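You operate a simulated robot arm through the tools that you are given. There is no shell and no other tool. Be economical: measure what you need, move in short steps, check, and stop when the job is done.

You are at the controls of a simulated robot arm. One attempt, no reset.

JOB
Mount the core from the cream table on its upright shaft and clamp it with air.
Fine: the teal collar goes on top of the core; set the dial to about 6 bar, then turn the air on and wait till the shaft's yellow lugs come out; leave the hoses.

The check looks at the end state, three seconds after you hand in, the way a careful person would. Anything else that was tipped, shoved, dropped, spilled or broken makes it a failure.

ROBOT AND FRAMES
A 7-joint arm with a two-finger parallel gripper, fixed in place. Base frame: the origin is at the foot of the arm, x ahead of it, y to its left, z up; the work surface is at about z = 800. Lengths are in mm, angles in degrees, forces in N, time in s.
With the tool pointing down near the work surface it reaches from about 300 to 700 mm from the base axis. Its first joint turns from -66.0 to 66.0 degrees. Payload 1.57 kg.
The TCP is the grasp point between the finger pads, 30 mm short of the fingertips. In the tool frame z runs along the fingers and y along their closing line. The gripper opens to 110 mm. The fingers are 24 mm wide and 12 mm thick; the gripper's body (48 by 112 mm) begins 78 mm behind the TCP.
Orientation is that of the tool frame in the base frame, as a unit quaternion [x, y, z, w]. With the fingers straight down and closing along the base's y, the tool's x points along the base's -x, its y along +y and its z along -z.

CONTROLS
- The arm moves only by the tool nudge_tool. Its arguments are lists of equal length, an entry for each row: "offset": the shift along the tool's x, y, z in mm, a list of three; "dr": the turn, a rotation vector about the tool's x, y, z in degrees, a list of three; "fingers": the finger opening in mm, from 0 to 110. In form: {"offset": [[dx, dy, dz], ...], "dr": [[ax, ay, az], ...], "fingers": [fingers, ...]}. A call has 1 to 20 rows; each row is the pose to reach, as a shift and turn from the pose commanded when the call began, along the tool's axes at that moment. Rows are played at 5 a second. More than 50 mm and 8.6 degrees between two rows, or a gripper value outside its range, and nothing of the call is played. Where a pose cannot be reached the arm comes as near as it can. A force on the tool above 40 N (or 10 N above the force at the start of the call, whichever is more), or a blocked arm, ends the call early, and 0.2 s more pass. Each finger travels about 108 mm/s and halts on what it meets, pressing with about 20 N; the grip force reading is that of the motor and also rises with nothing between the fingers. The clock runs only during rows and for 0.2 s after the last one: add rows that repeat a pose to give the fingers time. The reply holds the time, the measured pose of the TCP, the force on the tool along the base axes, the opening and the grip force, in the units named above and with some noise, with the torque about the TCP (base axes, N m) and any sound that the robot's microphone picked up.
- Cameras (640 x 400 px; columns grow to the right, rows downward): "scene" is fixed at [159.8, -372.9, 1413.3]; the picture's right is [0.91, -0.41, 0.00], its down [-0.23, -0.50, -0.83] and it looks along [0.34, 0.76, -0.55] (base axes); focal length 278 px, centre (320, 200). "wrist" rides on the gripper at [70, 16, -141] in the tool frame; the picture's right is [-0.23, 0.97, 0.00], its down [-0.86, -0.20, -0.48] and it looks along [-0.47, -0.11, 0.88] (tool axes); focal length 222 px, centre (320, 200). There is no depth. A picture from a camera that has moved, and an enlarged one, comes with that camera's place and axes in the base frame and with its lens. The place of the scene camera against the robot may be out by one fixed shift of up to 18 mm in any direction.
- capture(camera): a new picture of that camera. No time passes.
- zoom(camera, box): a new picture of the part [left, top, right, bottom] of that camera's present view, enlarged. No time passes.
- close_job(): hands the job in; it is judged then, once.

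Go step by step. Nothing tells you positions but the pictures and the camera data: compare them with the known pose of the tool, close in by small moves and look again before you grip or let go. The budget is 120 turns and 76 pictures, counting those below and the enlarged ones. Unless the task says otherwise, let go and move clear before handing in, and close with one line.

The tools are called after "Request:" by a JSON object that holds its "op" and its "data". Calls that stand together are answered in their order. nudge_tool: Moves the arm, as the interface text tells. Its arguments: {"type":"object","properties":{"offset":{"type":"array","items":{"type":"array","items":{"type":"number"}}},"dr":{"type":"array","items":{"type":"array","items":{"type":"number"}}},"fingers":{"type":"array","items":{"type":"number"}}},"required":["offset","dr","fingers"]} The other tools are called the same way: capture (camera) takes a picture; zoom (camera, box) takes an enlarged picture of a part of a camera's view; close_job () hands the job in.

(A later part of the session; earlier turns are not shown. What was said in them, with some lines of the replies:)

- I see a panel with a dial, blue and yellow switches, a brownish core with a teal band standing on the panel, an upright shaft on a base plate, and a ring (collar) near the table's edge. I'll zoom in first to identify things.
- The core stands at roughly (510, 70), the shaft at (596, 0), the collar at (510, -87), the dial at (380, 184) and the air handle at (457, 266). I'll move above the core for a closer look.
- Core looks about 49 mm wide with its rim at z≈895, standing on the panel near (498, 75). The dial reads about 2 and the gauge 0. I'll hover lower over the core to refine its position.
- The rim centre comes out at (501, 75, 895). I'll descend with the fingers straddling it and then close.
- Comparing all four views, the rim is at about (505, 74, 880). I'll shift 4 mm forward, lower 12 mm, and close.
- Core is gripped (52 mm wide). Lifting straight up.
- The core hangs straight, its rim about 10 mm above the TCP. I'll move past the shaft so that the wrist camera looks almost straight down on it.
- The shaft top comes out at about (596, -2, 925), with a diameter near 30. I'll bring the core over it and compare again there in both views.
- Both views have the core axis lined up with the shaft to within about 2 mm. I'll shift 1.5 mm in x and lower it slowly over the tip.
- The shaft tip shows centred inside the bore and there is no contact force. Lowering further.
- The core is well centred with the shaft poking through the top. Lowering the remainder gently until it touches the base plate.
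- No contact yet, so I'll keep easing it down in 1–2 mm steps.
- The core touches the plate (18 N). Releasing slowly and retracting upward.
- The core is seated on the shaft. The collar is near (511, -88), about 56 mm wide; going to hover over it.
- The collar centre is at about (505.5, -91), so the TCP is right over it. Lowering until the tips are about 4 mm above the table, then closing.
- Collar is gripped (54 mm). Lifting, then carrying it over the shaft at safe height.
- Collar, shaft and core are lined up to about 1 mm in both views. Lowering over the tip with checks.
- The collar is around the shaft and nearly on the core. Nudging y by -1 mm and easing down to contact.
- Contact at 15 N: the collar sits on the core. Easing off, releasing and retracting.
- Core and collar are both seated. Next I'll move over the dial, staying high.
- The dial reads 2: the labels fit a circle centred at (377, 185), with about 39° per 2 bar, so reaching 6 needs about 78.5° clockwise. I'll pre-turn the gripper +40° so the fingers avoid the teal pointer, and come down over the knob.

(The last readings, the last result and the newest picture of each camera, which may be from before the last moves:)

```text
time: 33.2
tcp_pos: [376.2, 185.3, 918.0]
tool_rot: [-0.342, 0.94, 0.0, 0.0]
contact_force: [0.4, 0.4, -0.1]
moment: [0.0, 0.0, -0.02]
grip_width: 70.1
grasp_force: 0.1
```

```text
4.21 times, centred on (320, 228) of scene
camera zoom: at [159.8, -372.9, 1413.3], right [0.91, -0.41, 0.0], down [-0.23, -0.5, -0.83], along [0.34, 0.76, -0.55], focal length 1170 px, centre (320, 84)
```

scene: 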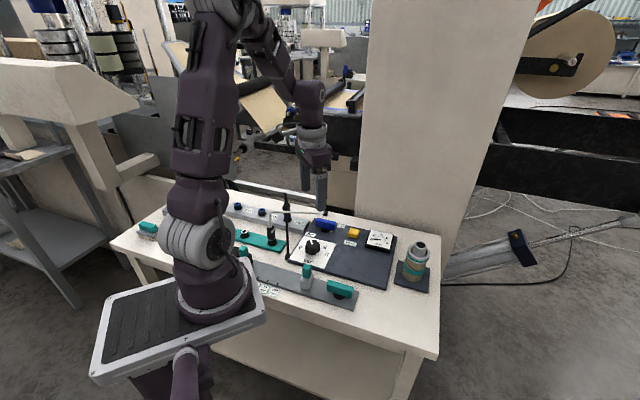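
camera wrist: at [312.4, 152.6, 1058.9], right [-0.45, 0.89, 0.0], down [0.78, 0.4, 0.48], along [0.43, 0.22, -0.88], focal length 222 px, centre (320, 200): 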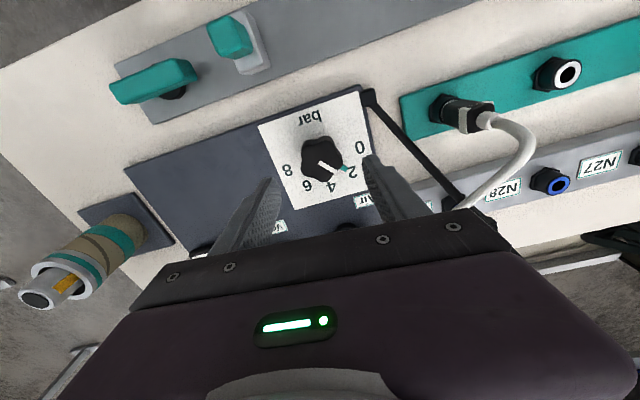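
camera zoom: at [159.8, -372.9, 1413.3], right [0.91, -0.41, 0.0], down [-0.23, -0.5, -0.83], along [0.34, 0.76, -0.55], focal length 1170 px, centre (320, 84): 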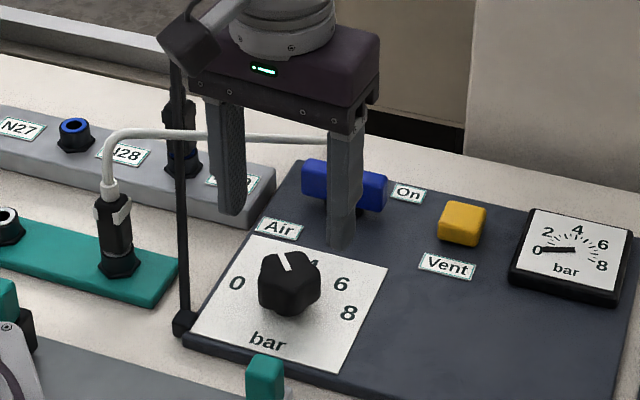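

Request:
{"op": "zoom", "data": {"camera": "wrist", "box": [240, 80, 400, 220]}}

```text
2.86 times, centred on (320, 150) of wrist
camera zoom: at [312.4, 152.6, 1058.9], right [-0.45, 0.89, 0.0], down [0.78, 0.4, 0.48], along [0.43, 0.22, -0.88], focal length 635 px, centre (320, 343)
```

zoom: 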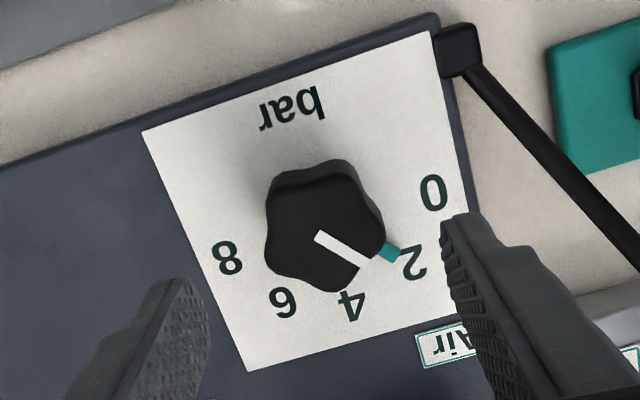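

The knob is 42 mm wide, with its axis at about (377.3, 186.5) and its top near z=840. I'll lower so the tips reach z≈826 on both sides and take a look.

Request:
{"op": "nudge_tool", "data": {"offset": [[-1.4, 0.1, 15], [-1.4, 0.1, 30], [-1.4, 0.1, 45], [-1.4, 0.1, 55], [-1.4, 0.1, 62], [-1.4, 0.1, 62]], "dr": [[0, 0, 0], [0, 0, 0], [0, 0, 0], [0, 0, 0], [0, 0, 0], [0, 0, 0]], "fingers": [70, 70, 70, 70, 70, 70]}}

Request:
{"op": "capture", "data": {"camera": "wrist"}}

Request:
{"op": "zoom", "data": {"camera": "scene", "box": [270, 180, 370, 275]}}

```text
time: 34.6
tcp_pos: [376.1, 185.6, 855.1]
tool_rot: [-0.341, 0.94, 0.0, 0.0]
contact_force: [0.4, 0.1, -1.0]
moment: [0.02, -0.02, -0.02]
grip_width: 69.9
grasp_force: 0.1
```

```text
30 pictures are left
camera wrist: at [313.1, 153.8, 996.6], right [-0.45, 0.89, 0.0], down [0.78, 0.4, 0.48], along [0.43, 0.22, -0.88], focal length 222 px, centre (320, 200)
```

wrist: 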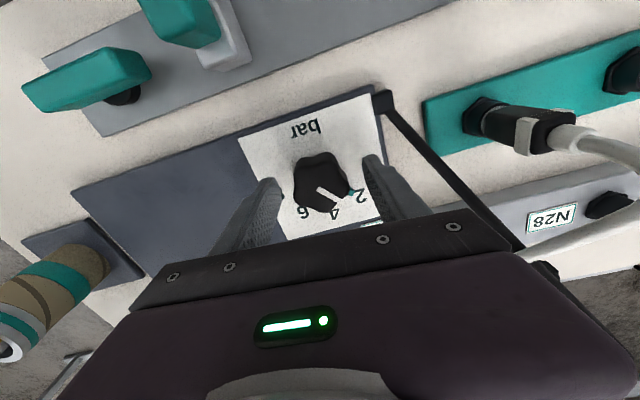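

```text
4.21 times, centred on (320, 228) of scene
camera zoom: at [159.8, -372.9, 1413.3], right [0.91, -0.41, 0.0], down [-0.23, -0.5, -0.83], along [0.34, 0.76, -0.55], focal length 1170 px, centre (320, 84)
```

zoom: 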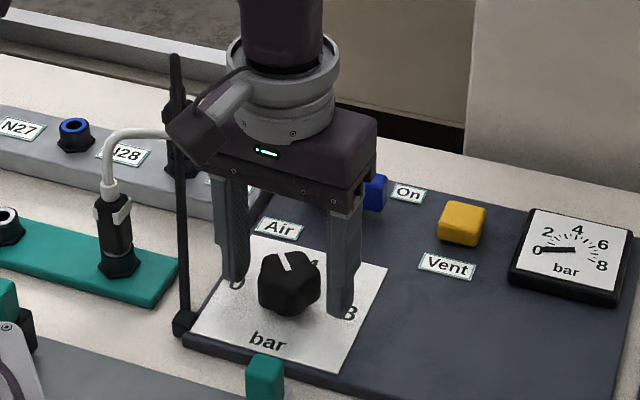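

The fingers straddle the knob and clear the pointer. Closing on it.

Request:
{"op": "nudge_tool", "data": {"offset": [[0, 0, 0], [0, 0, 0], [0, 0, 0], [0, 0, 0], [0, 0, 0]], "dr": [[0, 0, 0], [0, 0, 0], [0, 0, 0], [0, 0, 0], [0, 0, 0]], "fingers": [60, 50, 42, 34, 34]}}

Request:
{"op": "zoom", "data": {"camera": "wrist", "box": [240, 110, 400, 240]}}

```text
time: 35.8
tcp_pos: [377.2, 186.3, 855.2]
tool_rot: [-0.342, 0.94, 0.0, -0.001]
contact_force: [2.5, -2.9, -1.3]
moment: [-0.09, -0.14, -0.03]
grip_width: 41.3
grasp_force: 44.9
```

```text
3.08 times, centred on (320, 175) of wrist
camera zoom: at [313.2, 153.7, 996.7], right [-0.45, 0.89, 0.0], down [0.78, 0.4, 0.48], along [0.43, 0.22, -0.88], focal length 684 px, centre (320, 277)
```

zoom: 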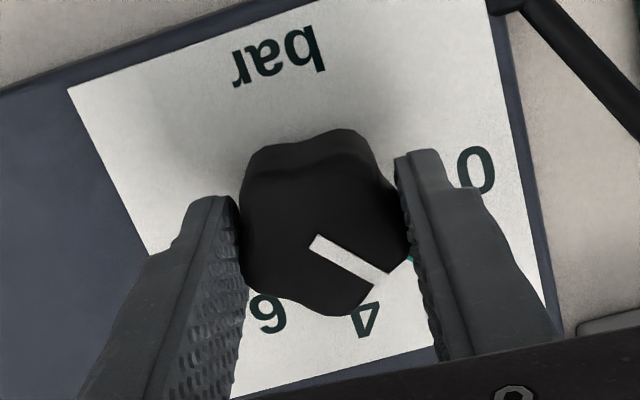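

Gripped at 41 mm. Turning clockwise (tool z positive) in small steps, a first part to test.

Request:
{"op": "nudge_tool", "data": {"offset": [[0, 0, 0], [0, 0, 0], [0, 0, 0], [0, 0, 0], [0, 0, 0]], "dr": [[0, 0, 6], [0, 0, 12], [0, 0, 18], [0, 0, 24], [0, 0, 24]], "fingers": [34, 34, 34, 34, 34]}}

Request:
{"op": "zoom", "data": {"camera": "wrist", "box": [240, 110, 400, 240]}}

```text
time: 37.1
tcp_pos: [377.4, 186.2, 855.8]
tool_rot: [-0.138, 0.99, 0.0, -0.001]
contact_force: [1.0, 0.2, -6.8]
moment: [-0.11, 0.13, 0.05]
grip_width: 41.4
grasp_force: 44.8
stopped in row 5: the force on the tool passed its limit at 41 N (the readings are from after the stop); the commanded pose is now the measured one
```

```text
3.08 times, centred on (320, 175) of wrist
camera zoom: at [305.8, 182.8, 996.9], right [-0.05, 1.0, 0.0], down [0.88, 0.04, 0.48], along [0.48, 0.02, -0.88], focal length 684 px, centre (320, 277)
```

zoom: 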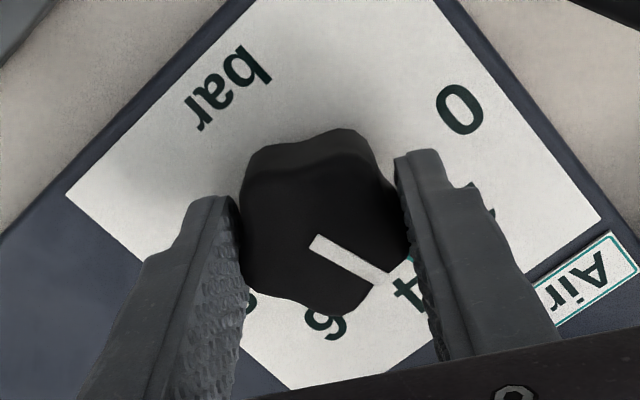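

The knob follows the gripper, though a force spike ended the call. I'll continue with smaller steps.

Request:
{"op": "nudge_tool", "data": {"offset": [[0, 0, 0], [0, 0, 0], [0, 0, 0], [0, 0, 0], [0, 0, 0], [0, 0, 0]], "dr": [[0, 0, 3], [0, 0, 6], [0, 0, 9], [0, 0, 12], [0, 0, 15], [0, 0, 18]], "fingers": [34, 34, 34, 34, 34, 34]}}

Request:
{"op": "zoom", "data": {"camera": "scene", "box": [270, 180, 370, 275]}}

```text
time: 38.5
tcp_pos: [377.1, 186.6, 854.9]
tool_rot: [0.018, 1.0, 0.0, -0.001]
contact_force: [3.8, 7.4, -12.9]
moment: [0.37, -0.82, 0.04]
grip_width: 41.4
grasp_force: 44.7
```

```text
4.21 times, centred on (320, 228) of scene
camera zoom: at [159.9, -372.7, 1413.3], right [0.91, -0.41, 0.0], down [-0.23, -0.5, -0.83], along [0.34, 0.76, -0.55], focal length 1170 px, centre (320, 84)
```

zoom: 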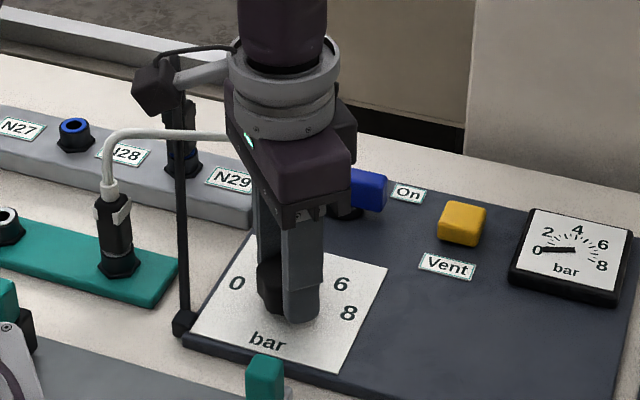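

Request:
{"op": "nudge_tool", "data": {"offset": [[0, 0, 0], [0, 0, 0], [0, 0, 0], [0, 0, 0], [0, 0, 0], [0, 0, 0]], "dr": [[0, 0, 4], [0, 0, 8], [0, 0, 12], [0, 0, 16], [0, 0, 20], [0, 0, 20]], "fingers": [34, 34, 34, 34, 34, 34]}}

Request:
{"op": "zoom", "data": {"camera": "wrist", "box": [240, 110, 400, 240]}}

```text
time: 39.9
tcp_pos: [376.6, 185.8, 856.4]
tool_rot: [0.191, 0.982, -0.001, -0.001]
contact_force: [7.0, 9.7, -26.7]
moment: [0.34, 0.06, -0.03]
grip_width: 41.2
grasp_force: 45.2
```

```text
3.08 times, centred on (320, 175) of wrist
camera zoom: at [319.0, 227.8, 997.0], right [0.58, 0.82, 0.0], down [0.72, -0.51, 0.48], along [0.39, -0.28, -0.88], focal length 684 px, centre (320, 277)
```

zoom: 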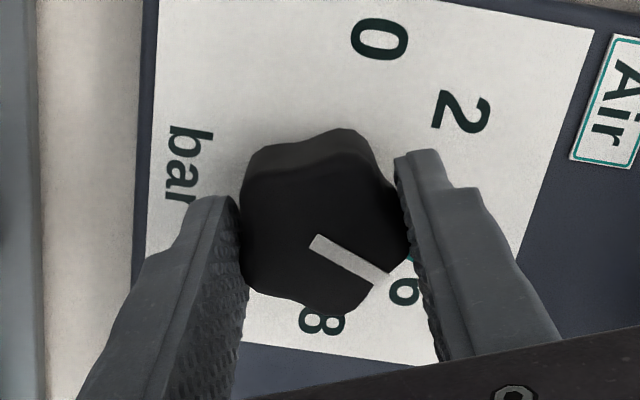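

Now near 5.2 bar. About 16.5° remain; I'll also ease down 1 mm to relieve the upward pull.

Request:
{"op": "nudge_tool", "data": {"offset": [[0, 0, 0.5], [0, 0, 1], [0, 0, 1], [0, 0, 1], [0, 0, 1]], "dr": [[0, 0, 3.5], [0, 0, 7], [0, 0, 12], [0, 0, 16.5], [0, 0, 16.5]], "fingers": [34, 34, 34, 34, 34]}}

Request:
{"op": "zoom", "data": {"camera": "wrist", "box": [240, 110, 400, 240]}}

```text
time: 41.0
tcp_pos: [376.9, 185.9, 855.5]
tool_rot: [0.328, 0.945, 0.001, 0.0]
contact_force: [-2.1, -1.6, 7.8]
moment: [-0.21, -0.04, 0.01]
grip_width: 41.5
grasp_force: 45.4
stopped in row 5: the force on the tool passed its limit at 41 N (the readings are from after the stop); the commanded pose is now the measured one
```

```text
3.08 times, centred on (320, 175) of wrist
camera zoom: at [332.8, 242.4, 996.9], right [0.78, 0.62, 0.0], down [0.55, -0.69, 0.48], along [0.3, -0.37, -0.88], focal length 684 px, centre (320, 277)
```

zoom: 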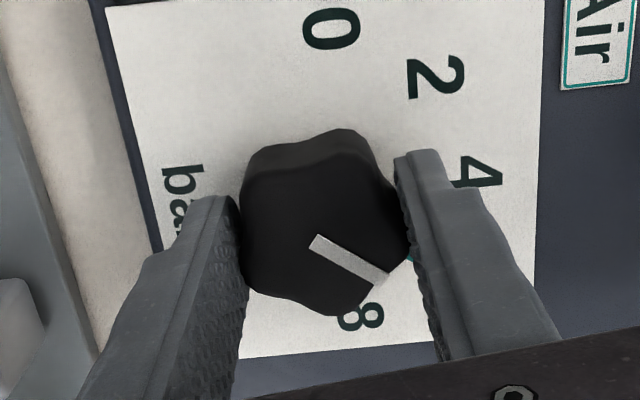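

The pointer should now be at 6. Releasing and rising to check.

Request:
{"op": "nudge_tool", "data": {"offset": [[0, 0, 0], [0, 0, 0], [0, 0, 0], [0, 0, 0], [0, 0, -40], [0, 0, -80], [0, 0, -80]], "dr": [[0, 0, 0], [0, 0, 0], [0, 0, 0], [0, 0, 0], [0, 0, 0], [0, 0, 0], [0, 0, 0]], "fingers": [50, 65, 75, 75, 75, 75, 75]}}

Request:
{"op": "capture", "data": {"camera": "wrist"}}

Request:
{"op": "zoom", "data": {"camera": "wrist", "box": [240, 80, 400, 210]}}

```text
time: 42.6
tcp_pos: [377.5, 188.0, 934.7]
tool_rot: [0.329, 0.944, 0.0, 0.001]
contact_force: [0.3, 0.5, -0.9]
moment: [0.01, -0.01, -0.02]
grip_width: 75.3
grasp_force: 0.1
```

```text
23 pictures are left
camera wrist: at [333.7, 243.4, 1076.5], right [0.78, 0.62, 0.0], down [0.55, -0.69, 0.48], along [0.3, -0.37, -0.88], focal length 222 px, centre (320, 200)
```

wrist: 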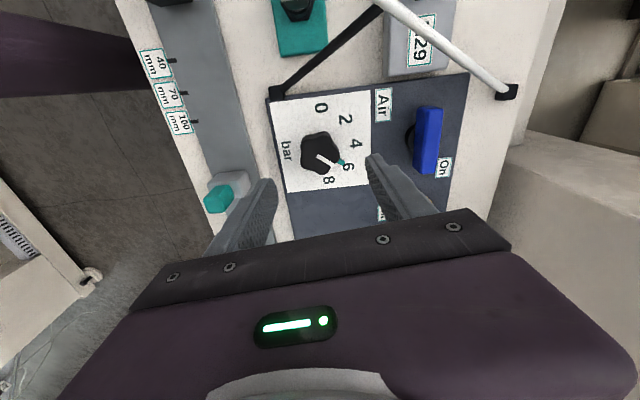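

```text
3.08 times, centred on (320, 145) of wrist
camera zoom: at [333.7, 243.4, 1076.5], right [0.78, 0.62, 0.0], down [0.55, -0.69, 0.48], along [0.3, -0.37, -0.88], focal length 684 px, centre (320, 369)
```

zoom: 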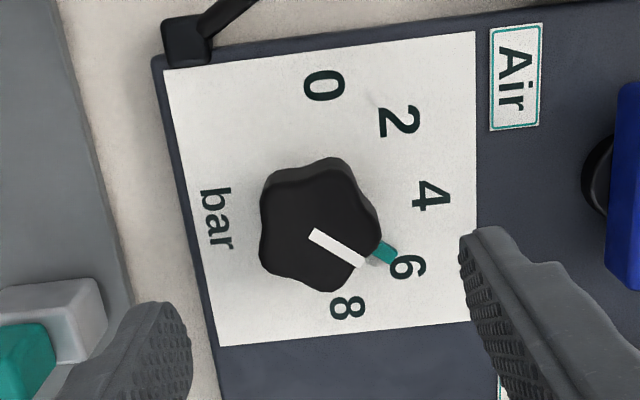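

The dial pointer sits on 6 (5.6° against the label's 5.2°). Next is the blue air handle, a bar on a vertical stem at about (457, 267); I'll move above it to see it closely.

Request:
{"op": "nudge_tool", "data": {"offset": [[0, 0, -15], [-5, 37, -15], [-9, 74, -15], [-13.9, 110.5, -15], [-13.9, 110.5, -15]], "dr": [[0, 0, 0], [0, 0, 0], [0, 0, 0], [0, 0, 0], [0, 0, 0]], "fingers": [75, 75, 75, 75, 75]}}

Request:
{"op": "capture", "data": {"camera": "wrist"}}

Request:
{"op": "zoom", "data": {"camera": "wrist", "box": [240, 80, 400, 210]}}

```text
time: 43.8
tcp_pos: [457.6, 262.5, 950.3]
tool_rot: [0.329, 0.944, 0.001, -0.001]
contact_force: [0.3, 0.2, -0.1]
moment: [0.01, -0.01, -0.01]
grip_width: 75.1
grasp_force: 0.0
```

```text
21 pictures are left
camera wrist: at [412.8, 320.1, 1092.4], right [0.78, 0.62, 0.0], down [0.55, -0.69, 0.48], along [0.3, -0.38, -0.88], focal length 222 px, centre (320, 200)
```

wrist: 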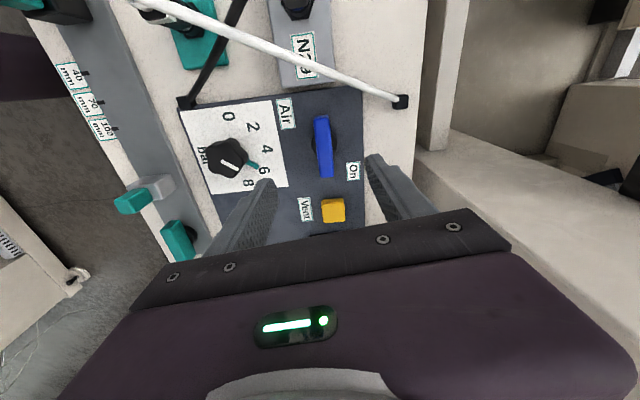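

```text
3.08 times, centred on (320, 145) of wrist
camera zoom: at [412.8, 320.1, 1092.4], right [0.78, 0.62, 0.0], down [0.55, -0.69, 0.48], along [0.3, -0.38, -0.88], focal length 684 px, centre (320, 369)
```

zoom: 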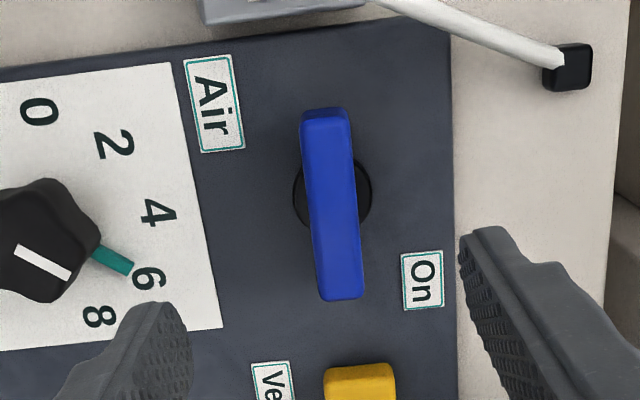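

The bar lies at about -46°, centred on (459, 269), parallel to the panel, with "On" off to its side. I'll align the gripper and lower around it.

Request:
{"op": "nudge_tool", "data": {"offset": [[2.7, 6.1, 0], [2.7, 6.1, 30], [2.7, 6.1, 60], [2.7, 6.1, 80], [2.7, 6.1, 92], [2.7, 6.1, 92]], "dr": [[0, 0, 7.6], [0, 0, 7.6], [0, 0, 7.6], [0, 0, 7.6], [0, 0, 7.6], [0, 0, 7.6]], "fingers": [60, 60, 60, 60, 60, 60]}}

Request:
{"op": "capture", "data": {"camera": "wrist"}}

Request:
{"op": "zoom", "data": {"camera": "scene", "box": [270, 170, 400, 275]}}

```text
time: 45.2
tcp_pos: [457.3, 272.5, 857.5]
tool_rot: [0.391, 0.92, 0.0, 0.0]
contact_force: [-1.1, -0.3, 0.6]
moment: [0.01, -0.04, -0.01]
grip_width: 60.3
grasp_force: 0.0
```

```text
19 pictures are left
camera wrist: at [422.4, 333.7, 999.7], right [0.86, 0.51, 0.0], down [0.45, -0.75, 0.48], along [0.24, -0.41, -0.88], focal length 222 px, centre (320, 200)
```

wrist: 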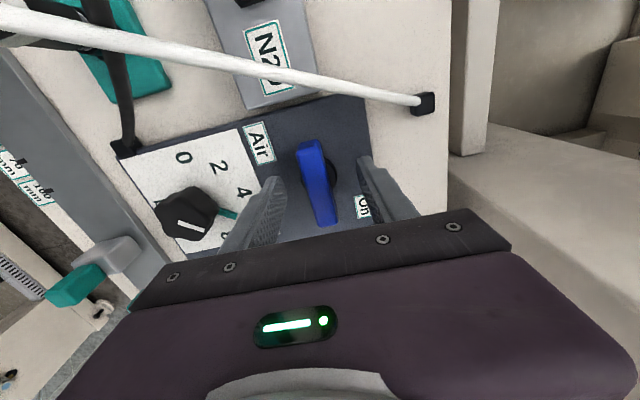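

```text
3.81 times, centred on (335, 222) of scene
camera zoom: at [159.8, -372.9, 1413.3], right [0.91, -0.41, 0.0], down [-0.23, -0.5, -0.83], along [0.34, 0.76, -0.55], focal length 1059 px, centre (263, 114)
```

zoom: 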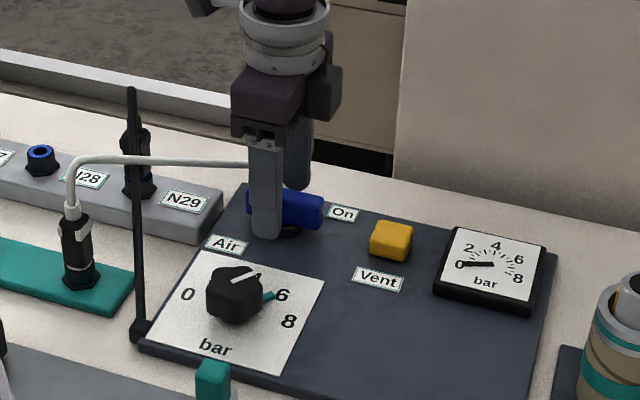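

The bar sits centred between the fingers. Closing on it.

Request:
{"op": "nudge_tool", "data": {"offset": [[0, 0, 1], [0, 0, 1], [0, 0, 1], [0, 0, 1], [0, 0, 1]], "dr": [[0, 0, 0], [0, 0, 0], [0, 0, 0], [0, 0, 0], [0, 0, 0]], "fingers": [40, 25, 15, 10, 10]}}

```text
time: 46.4
tcp_pos: [458.6, 272.6, 856.3]
tool_rot: [0.391, 0.92, -0.001, -0.001]
contact_force: [-8.0, -8.2, 0.0]
moment: [0.0, 0.09, 0.17]
grip_width: 19.9
grasp_force: 6.0
```

One finger touches first, so I'll shift 2 mm across and close fully.

Request:
{"op": "nudge_tool", "data": {"offset": [[0, -1, 0], [0, -2, 0], [0, -2, 0], [0, -2, 0]], "dr": [[0, 0, 0], [0, 0, 0], [0, 0, 0], [0, 0, 0]], "fingers": [10, 10, 10, 10]}}

Request:
{"op": "zoom", "data": {"camera": "wrist", "box": [240, 110, 400, 240]}}

```text
time: 47.4
tcp_pos: [456.7, 271.4, 856.7]
tool_rot: [0.391, 0.921, 0.001, 0.0]
contact_force: [1.5, 4.2, -12.1]
moment: [-0.1, 0.32, 0.84]
grip_width: 18.4
grasp_force: 33.0
```

```text
3.08 times, centred on (320, 175) of wrist
camera zoom: at [420.6, 332.1, 998.6], right [0.86, 0.51, 0.0], down [0.45, -0.75, 0.48], along [0.25, -0.41, -0.88], focal length 684 px, centre (320, 277)
```

zoom: 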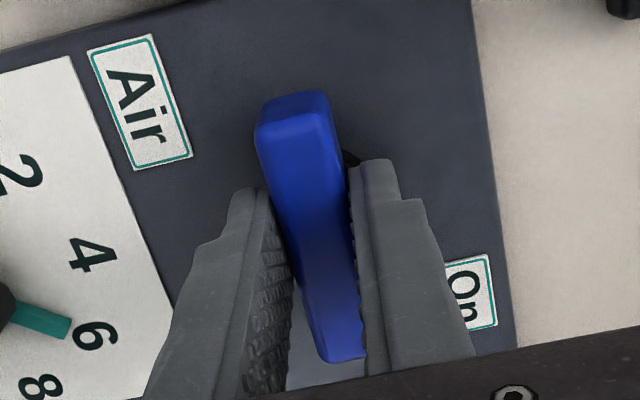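

Now gripped. I'll turn it counter-clockwise (toward "On") in small steps, watching for a stop.

Request:
{"op": "nudge_tool", "data": {"offset": [[0, 0, 0], [0, 0, 0], [0, 0, 0], [0, 0, 0], [0, 0, 0]], "dr": [[0, 0, -4], [0, 0, -8], [0, 0, -12], [0, 0, -16], [0, 0, -20]], "fingers": [10, 10, 10, 10, 10]}}

Request:
{"op": "zoom", "data": {"camera": "wrist", "box": [240, 110, 400, 240]}}

```text
time: 48.6
tcp_pos: [456.9, 269.5, 856.5]
tool_rot: [0.224, 0.975, 0.001, 0.001]
contact_force: [3.6, 17.8, -12.6]
moment: [0.29, 0.33, 0.03]
grip_width: 18.1
grasp_force: 32.3
```

```text
3.08 times, centred on (320, 175) of wrist
camera zoom: at [401.3, 314.8, 998.6], right [0.63, 0.78, 0.0], down [0.68, -0.55, 0.48], along [0.37, -0.3, -0.88], focal length 684 px, centre (320, 277)
```

zoom: 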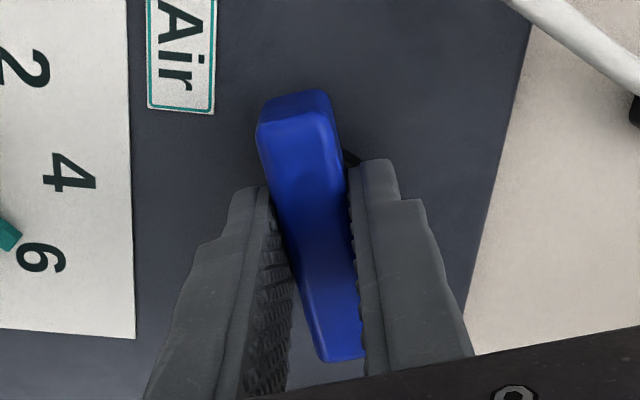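

It turns freely that way. Continuing, with a 1 mm relief.

Request:
{"op": "nudge_tool", "data": {"offset": [[0, 1, 0], [0, 1, 0], [0, 1, 0], [0, 1, 0], [0, 1, 0], [0, 1, 0], [0, 1, 0]], "dr": [[0, 0, -4], [0, 0, -8], [0, 0, -12], [0, 0, -16], [0, 0, -20], [0, 0, -24], [0, 0, -24]], "fingers": [10, 10, 10, 10, 10, 10, 10]}}

Request:
{"op": "zoom", "data": {"camera": "scene", "box": [300, 190, 440, 300]}}

```text
time: 50.2
tcp_pos: [456.0, 268.3, 857.1]
tool_rot: [0.018, 1.0, -0.002, -0.002]
contact_force: [-15.3, -16.2, 4.7]
moment: [0.12, -0.02, -0.06]
grip_width: 18.1
grasp_force: 32.4
```

```text
3.64 times, centred on (370, 245) of scene
camera zoom: at [159.3, -373.4, 1413.2], right [0.91, -0.41, 0.0], down [-0.23, -0.5, -0.83], along [0.34, 0.76, -0.55], focal length 1011 px, centre (138, 36)
```

zoom: 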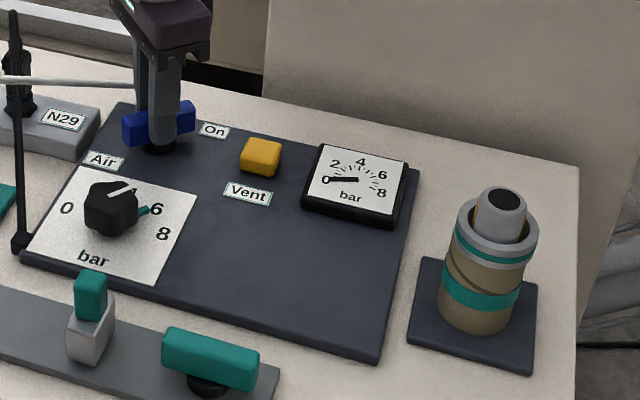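

Halfway, the gauge is still 0. Continuing toward the full quarter turn.

Request:
{"op": "nudge_tool", "data": {"offset": [[0.8, -0.8, 0], [0.8, -0.8, 0], [0.8, -0.8, 0], [0.8, -0.8, 0], [0.8, -0.8, 0], [0.8, -0.8, 0], [0.8, -0.8, 0]], "dr": [[0, 0, -4], [0, 0, -8], [0, 0, -12], [0, 0, -16], [0, 0, -20], [0, 0, -24], [0, 0, -24]], "fingers": [10, 10, 10, 10, 10, 10, 10]}}

Request:
{"op": "zoom", "data": {"camera": "scene", "box": [300, 190, 440, 300]}}

```text
time: 51.8
tcp_pos: [456.7, 268.4, 855.8]
tool_rot: [-0.19, 0.982, 0.0, -0.001]
contact_force: [-0.7, -33.7, 12.9]
moment: [-0.52, 0.67, -0.08]
grip_width: 17.8
grasp_force: 32.5
```

```text
3.64 times, centred on (370, 245) of scene
camera zoom: at [159.6, -373.8, 1413.1], right [0.91, -0.41, 0.0], down [-0.23, -0.5, -0.83], along [0.34, 0.76, -0.55], focal length 1011 px, centre (138, 36)
```

zoom: 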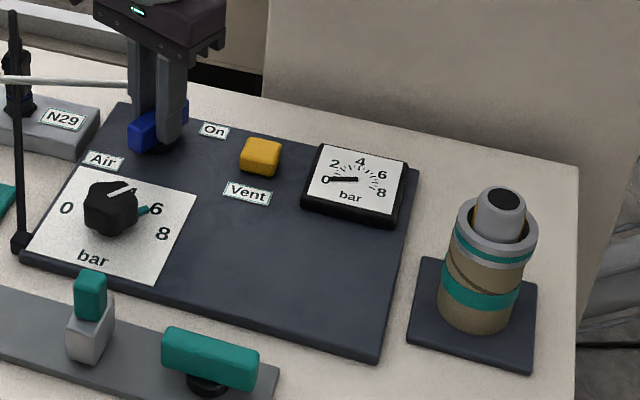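

Request:
{"op": "nudge_tool", "data": {"offset": [[0.6, -1.5, 0], [0.6, -1.5, 0], [0.6, -1.5, 0], [0.6, -1.5, 0], [0.6, -1.5, 0], [0.6, -1.5, 0]], "dr": [[0, 0, 0], [0, 0, -4], [0, 0, -8], [0, 0, -12], [0, 0, -16], [0, 0, -20]], "fingers": [10, 10, 10, 10, 10, 10]}}

Request:
{"op": "zoom", "data": {"camera": "scene", "box": [300, 190, 440, 300]}}

```text
time: 53.2
tcp_pos: [457.7, 266.3, 857.1]
tool_rot: [-0.357, 0.934, -0.001, 0.001]
contact_force: [8.6, -25.3, 0.6]
moment: [-0.48, -0.02, -0.09]
grip_width: 17.6
grasp_force: 32.8
```

```text
3.64 times, centred on (370, 245) of scene
camera zoom: at [160.0, -373.5, 1413.1], right [0.91, -0.41, 0.0], down [-0.23, -0.5, -0.83], along [0.34, 0.76, -0.55], focal length 1011 px, centre (138, 36)
```

zoom: 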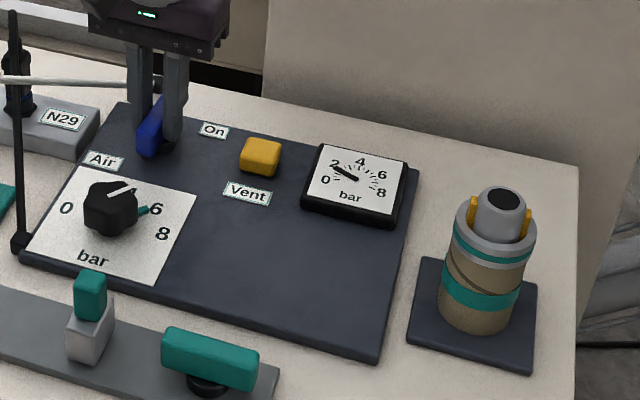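

The gauge is climbing and the lugs are emerging. I'll finish the last 2–3° and hold while pressure builds.

Request:
{"op": "nudge_tool", "data": {"offset": [[0, -1, 0], [0, -1, 0], [0, -1, 0], [0, -1, 0], [0, -1, 0]], "dr": [[0, 0, 0], [0, 0, -1.5], [0, 0, -3], [0, 0, -3], [0, 0, -3]], "fingers": [10, 10, 10, 10, 10]}}

```text
time: 54.4
tcp_pos: [457.3, 267.4, 856.6]
tool_rot: [-0.383, 0.924, -0.001, 0.0]
contact_force: [4.9, -20.2, -3.3]
moment: [0.2, -0.76, -0.04]
grip_width: 18.0
grasp_force: 32.7
```

Releasing the handle, rising clear, and waiting.

Request:
{"op": "nudge_tool", "data": {"offset": [[0, 0, 0], [0, 0, 0], [0, 0, 0], [0, 0, 0], [0, 0, -40], [0, 0, -80], [0, 0, -120], [0, 0, -120], [0, 0, -120], [0, 0, -120], [0, 0, -120], [0, 0, -120], [0, 0, -120], [0, 0, -120], [0, 0, -120], [0, 0, -120], [0, 0, -120], [0, 0, -120], [0, 0, -120], [0, 0, -120]], "dr": [[0, 0, 0], [0, 0, 0], [0, 0, 0], [0, 0, 0], [0, 0, 0], [0, 0, 0], [0, 0, 0], [0, 0, 0], [0, 0, 0], [0, 0, 0], [0, 0, 0], [0, 0, 0], [0, 0, 0], [0, 0, 0], [0, 0, 0], [0, 0, 0], [0, 0, 0], [0, 0, 0], [0, 0, 0], [0, 0, 0]], "fingers": [25, 40, 60, 60, 60, 60, 60, 60, 60, 60, 60, 60, 60, 60, 60, 60, 60, 60, 60, 60]}}

Request:
{"op": "zoom", "data": {"camera": "scene", "box": [300, 190, 440, 300]}}

Request:
{"op": "capture", "data": {"camera": "wrist"}}

```text
time: 58.6
tcp_pos: [457.2, 267.6, 976.5]
tool_rot: [-0.383, 0.924, 0.001, 0.0]
contact_force: [-0.4, 0.1, -0.5]
moment: [-0.02, -0.01, -0.03]
grip_width: 60.1
grasp_force: 0.1
```

```text
3.64 times, centred on (370, 245) of scene
camera zoom: at [159.8, -372.9, 1413.3], right [0.91, -0.41, 0.0], down [-0.23, -0.5, -0.83], along [0.34, 0.76, -0.55], focal length 1011 px, centre (138, 36)
```

zoom: 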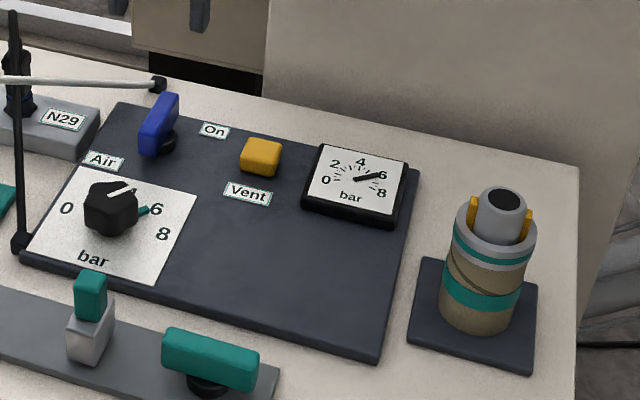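

```text
11 pictures are left
camera wrist: at [396.5, 229.1, 1119.3], right [-0.53, 0.85, 0.0], down [0.75, 0.46, 0.48], along [0.41, 0.25, -0.88], focal length 222 px, centre (320, 200)
```

wrist: 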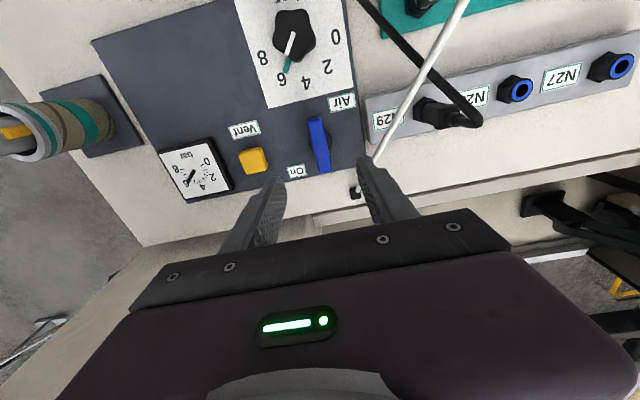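

The gauge has risen to about 6 and the yellow lugs are out. One closer look before handing in.

Request:
{"op": "zoom", "data": {"camera": "scene", "box": [360, 215, 440, 285]}}

Request:
{"op": "capture", "data": {"camera": "scene"}}

```text
5.71 times, centred on (400, 250) of scene
camera zoom: at [159.8, -372.9, 1413.3], right [0.91, -0.41, 0.0], down [-0.23, -0.5, -0.83], along [0.34, 0.76, -0.55], focal length 1588 px, centre (-137, -86)
```

zoom: 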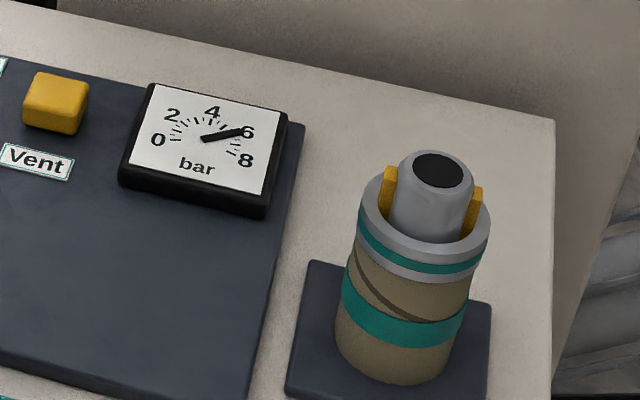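

```text
9 pictures are left
```

scene: 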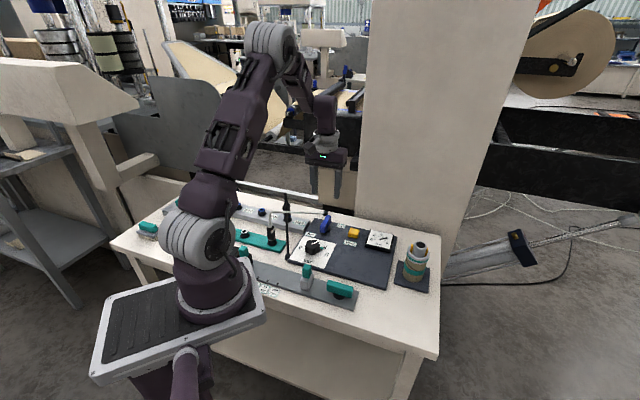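

The core and collar are on the shaft, the gauge reads 6, the lugs are out, the arm is clear and nothing else has moved. Handing in.

Request:
{"op": "close_job", "data": {}}

```text
The job is handed in.
```

The core is on the upright shaft with the teal collar on top, the dial is at 6 bar, the air is on with the yellow lugs out, and the hoses were left alone.
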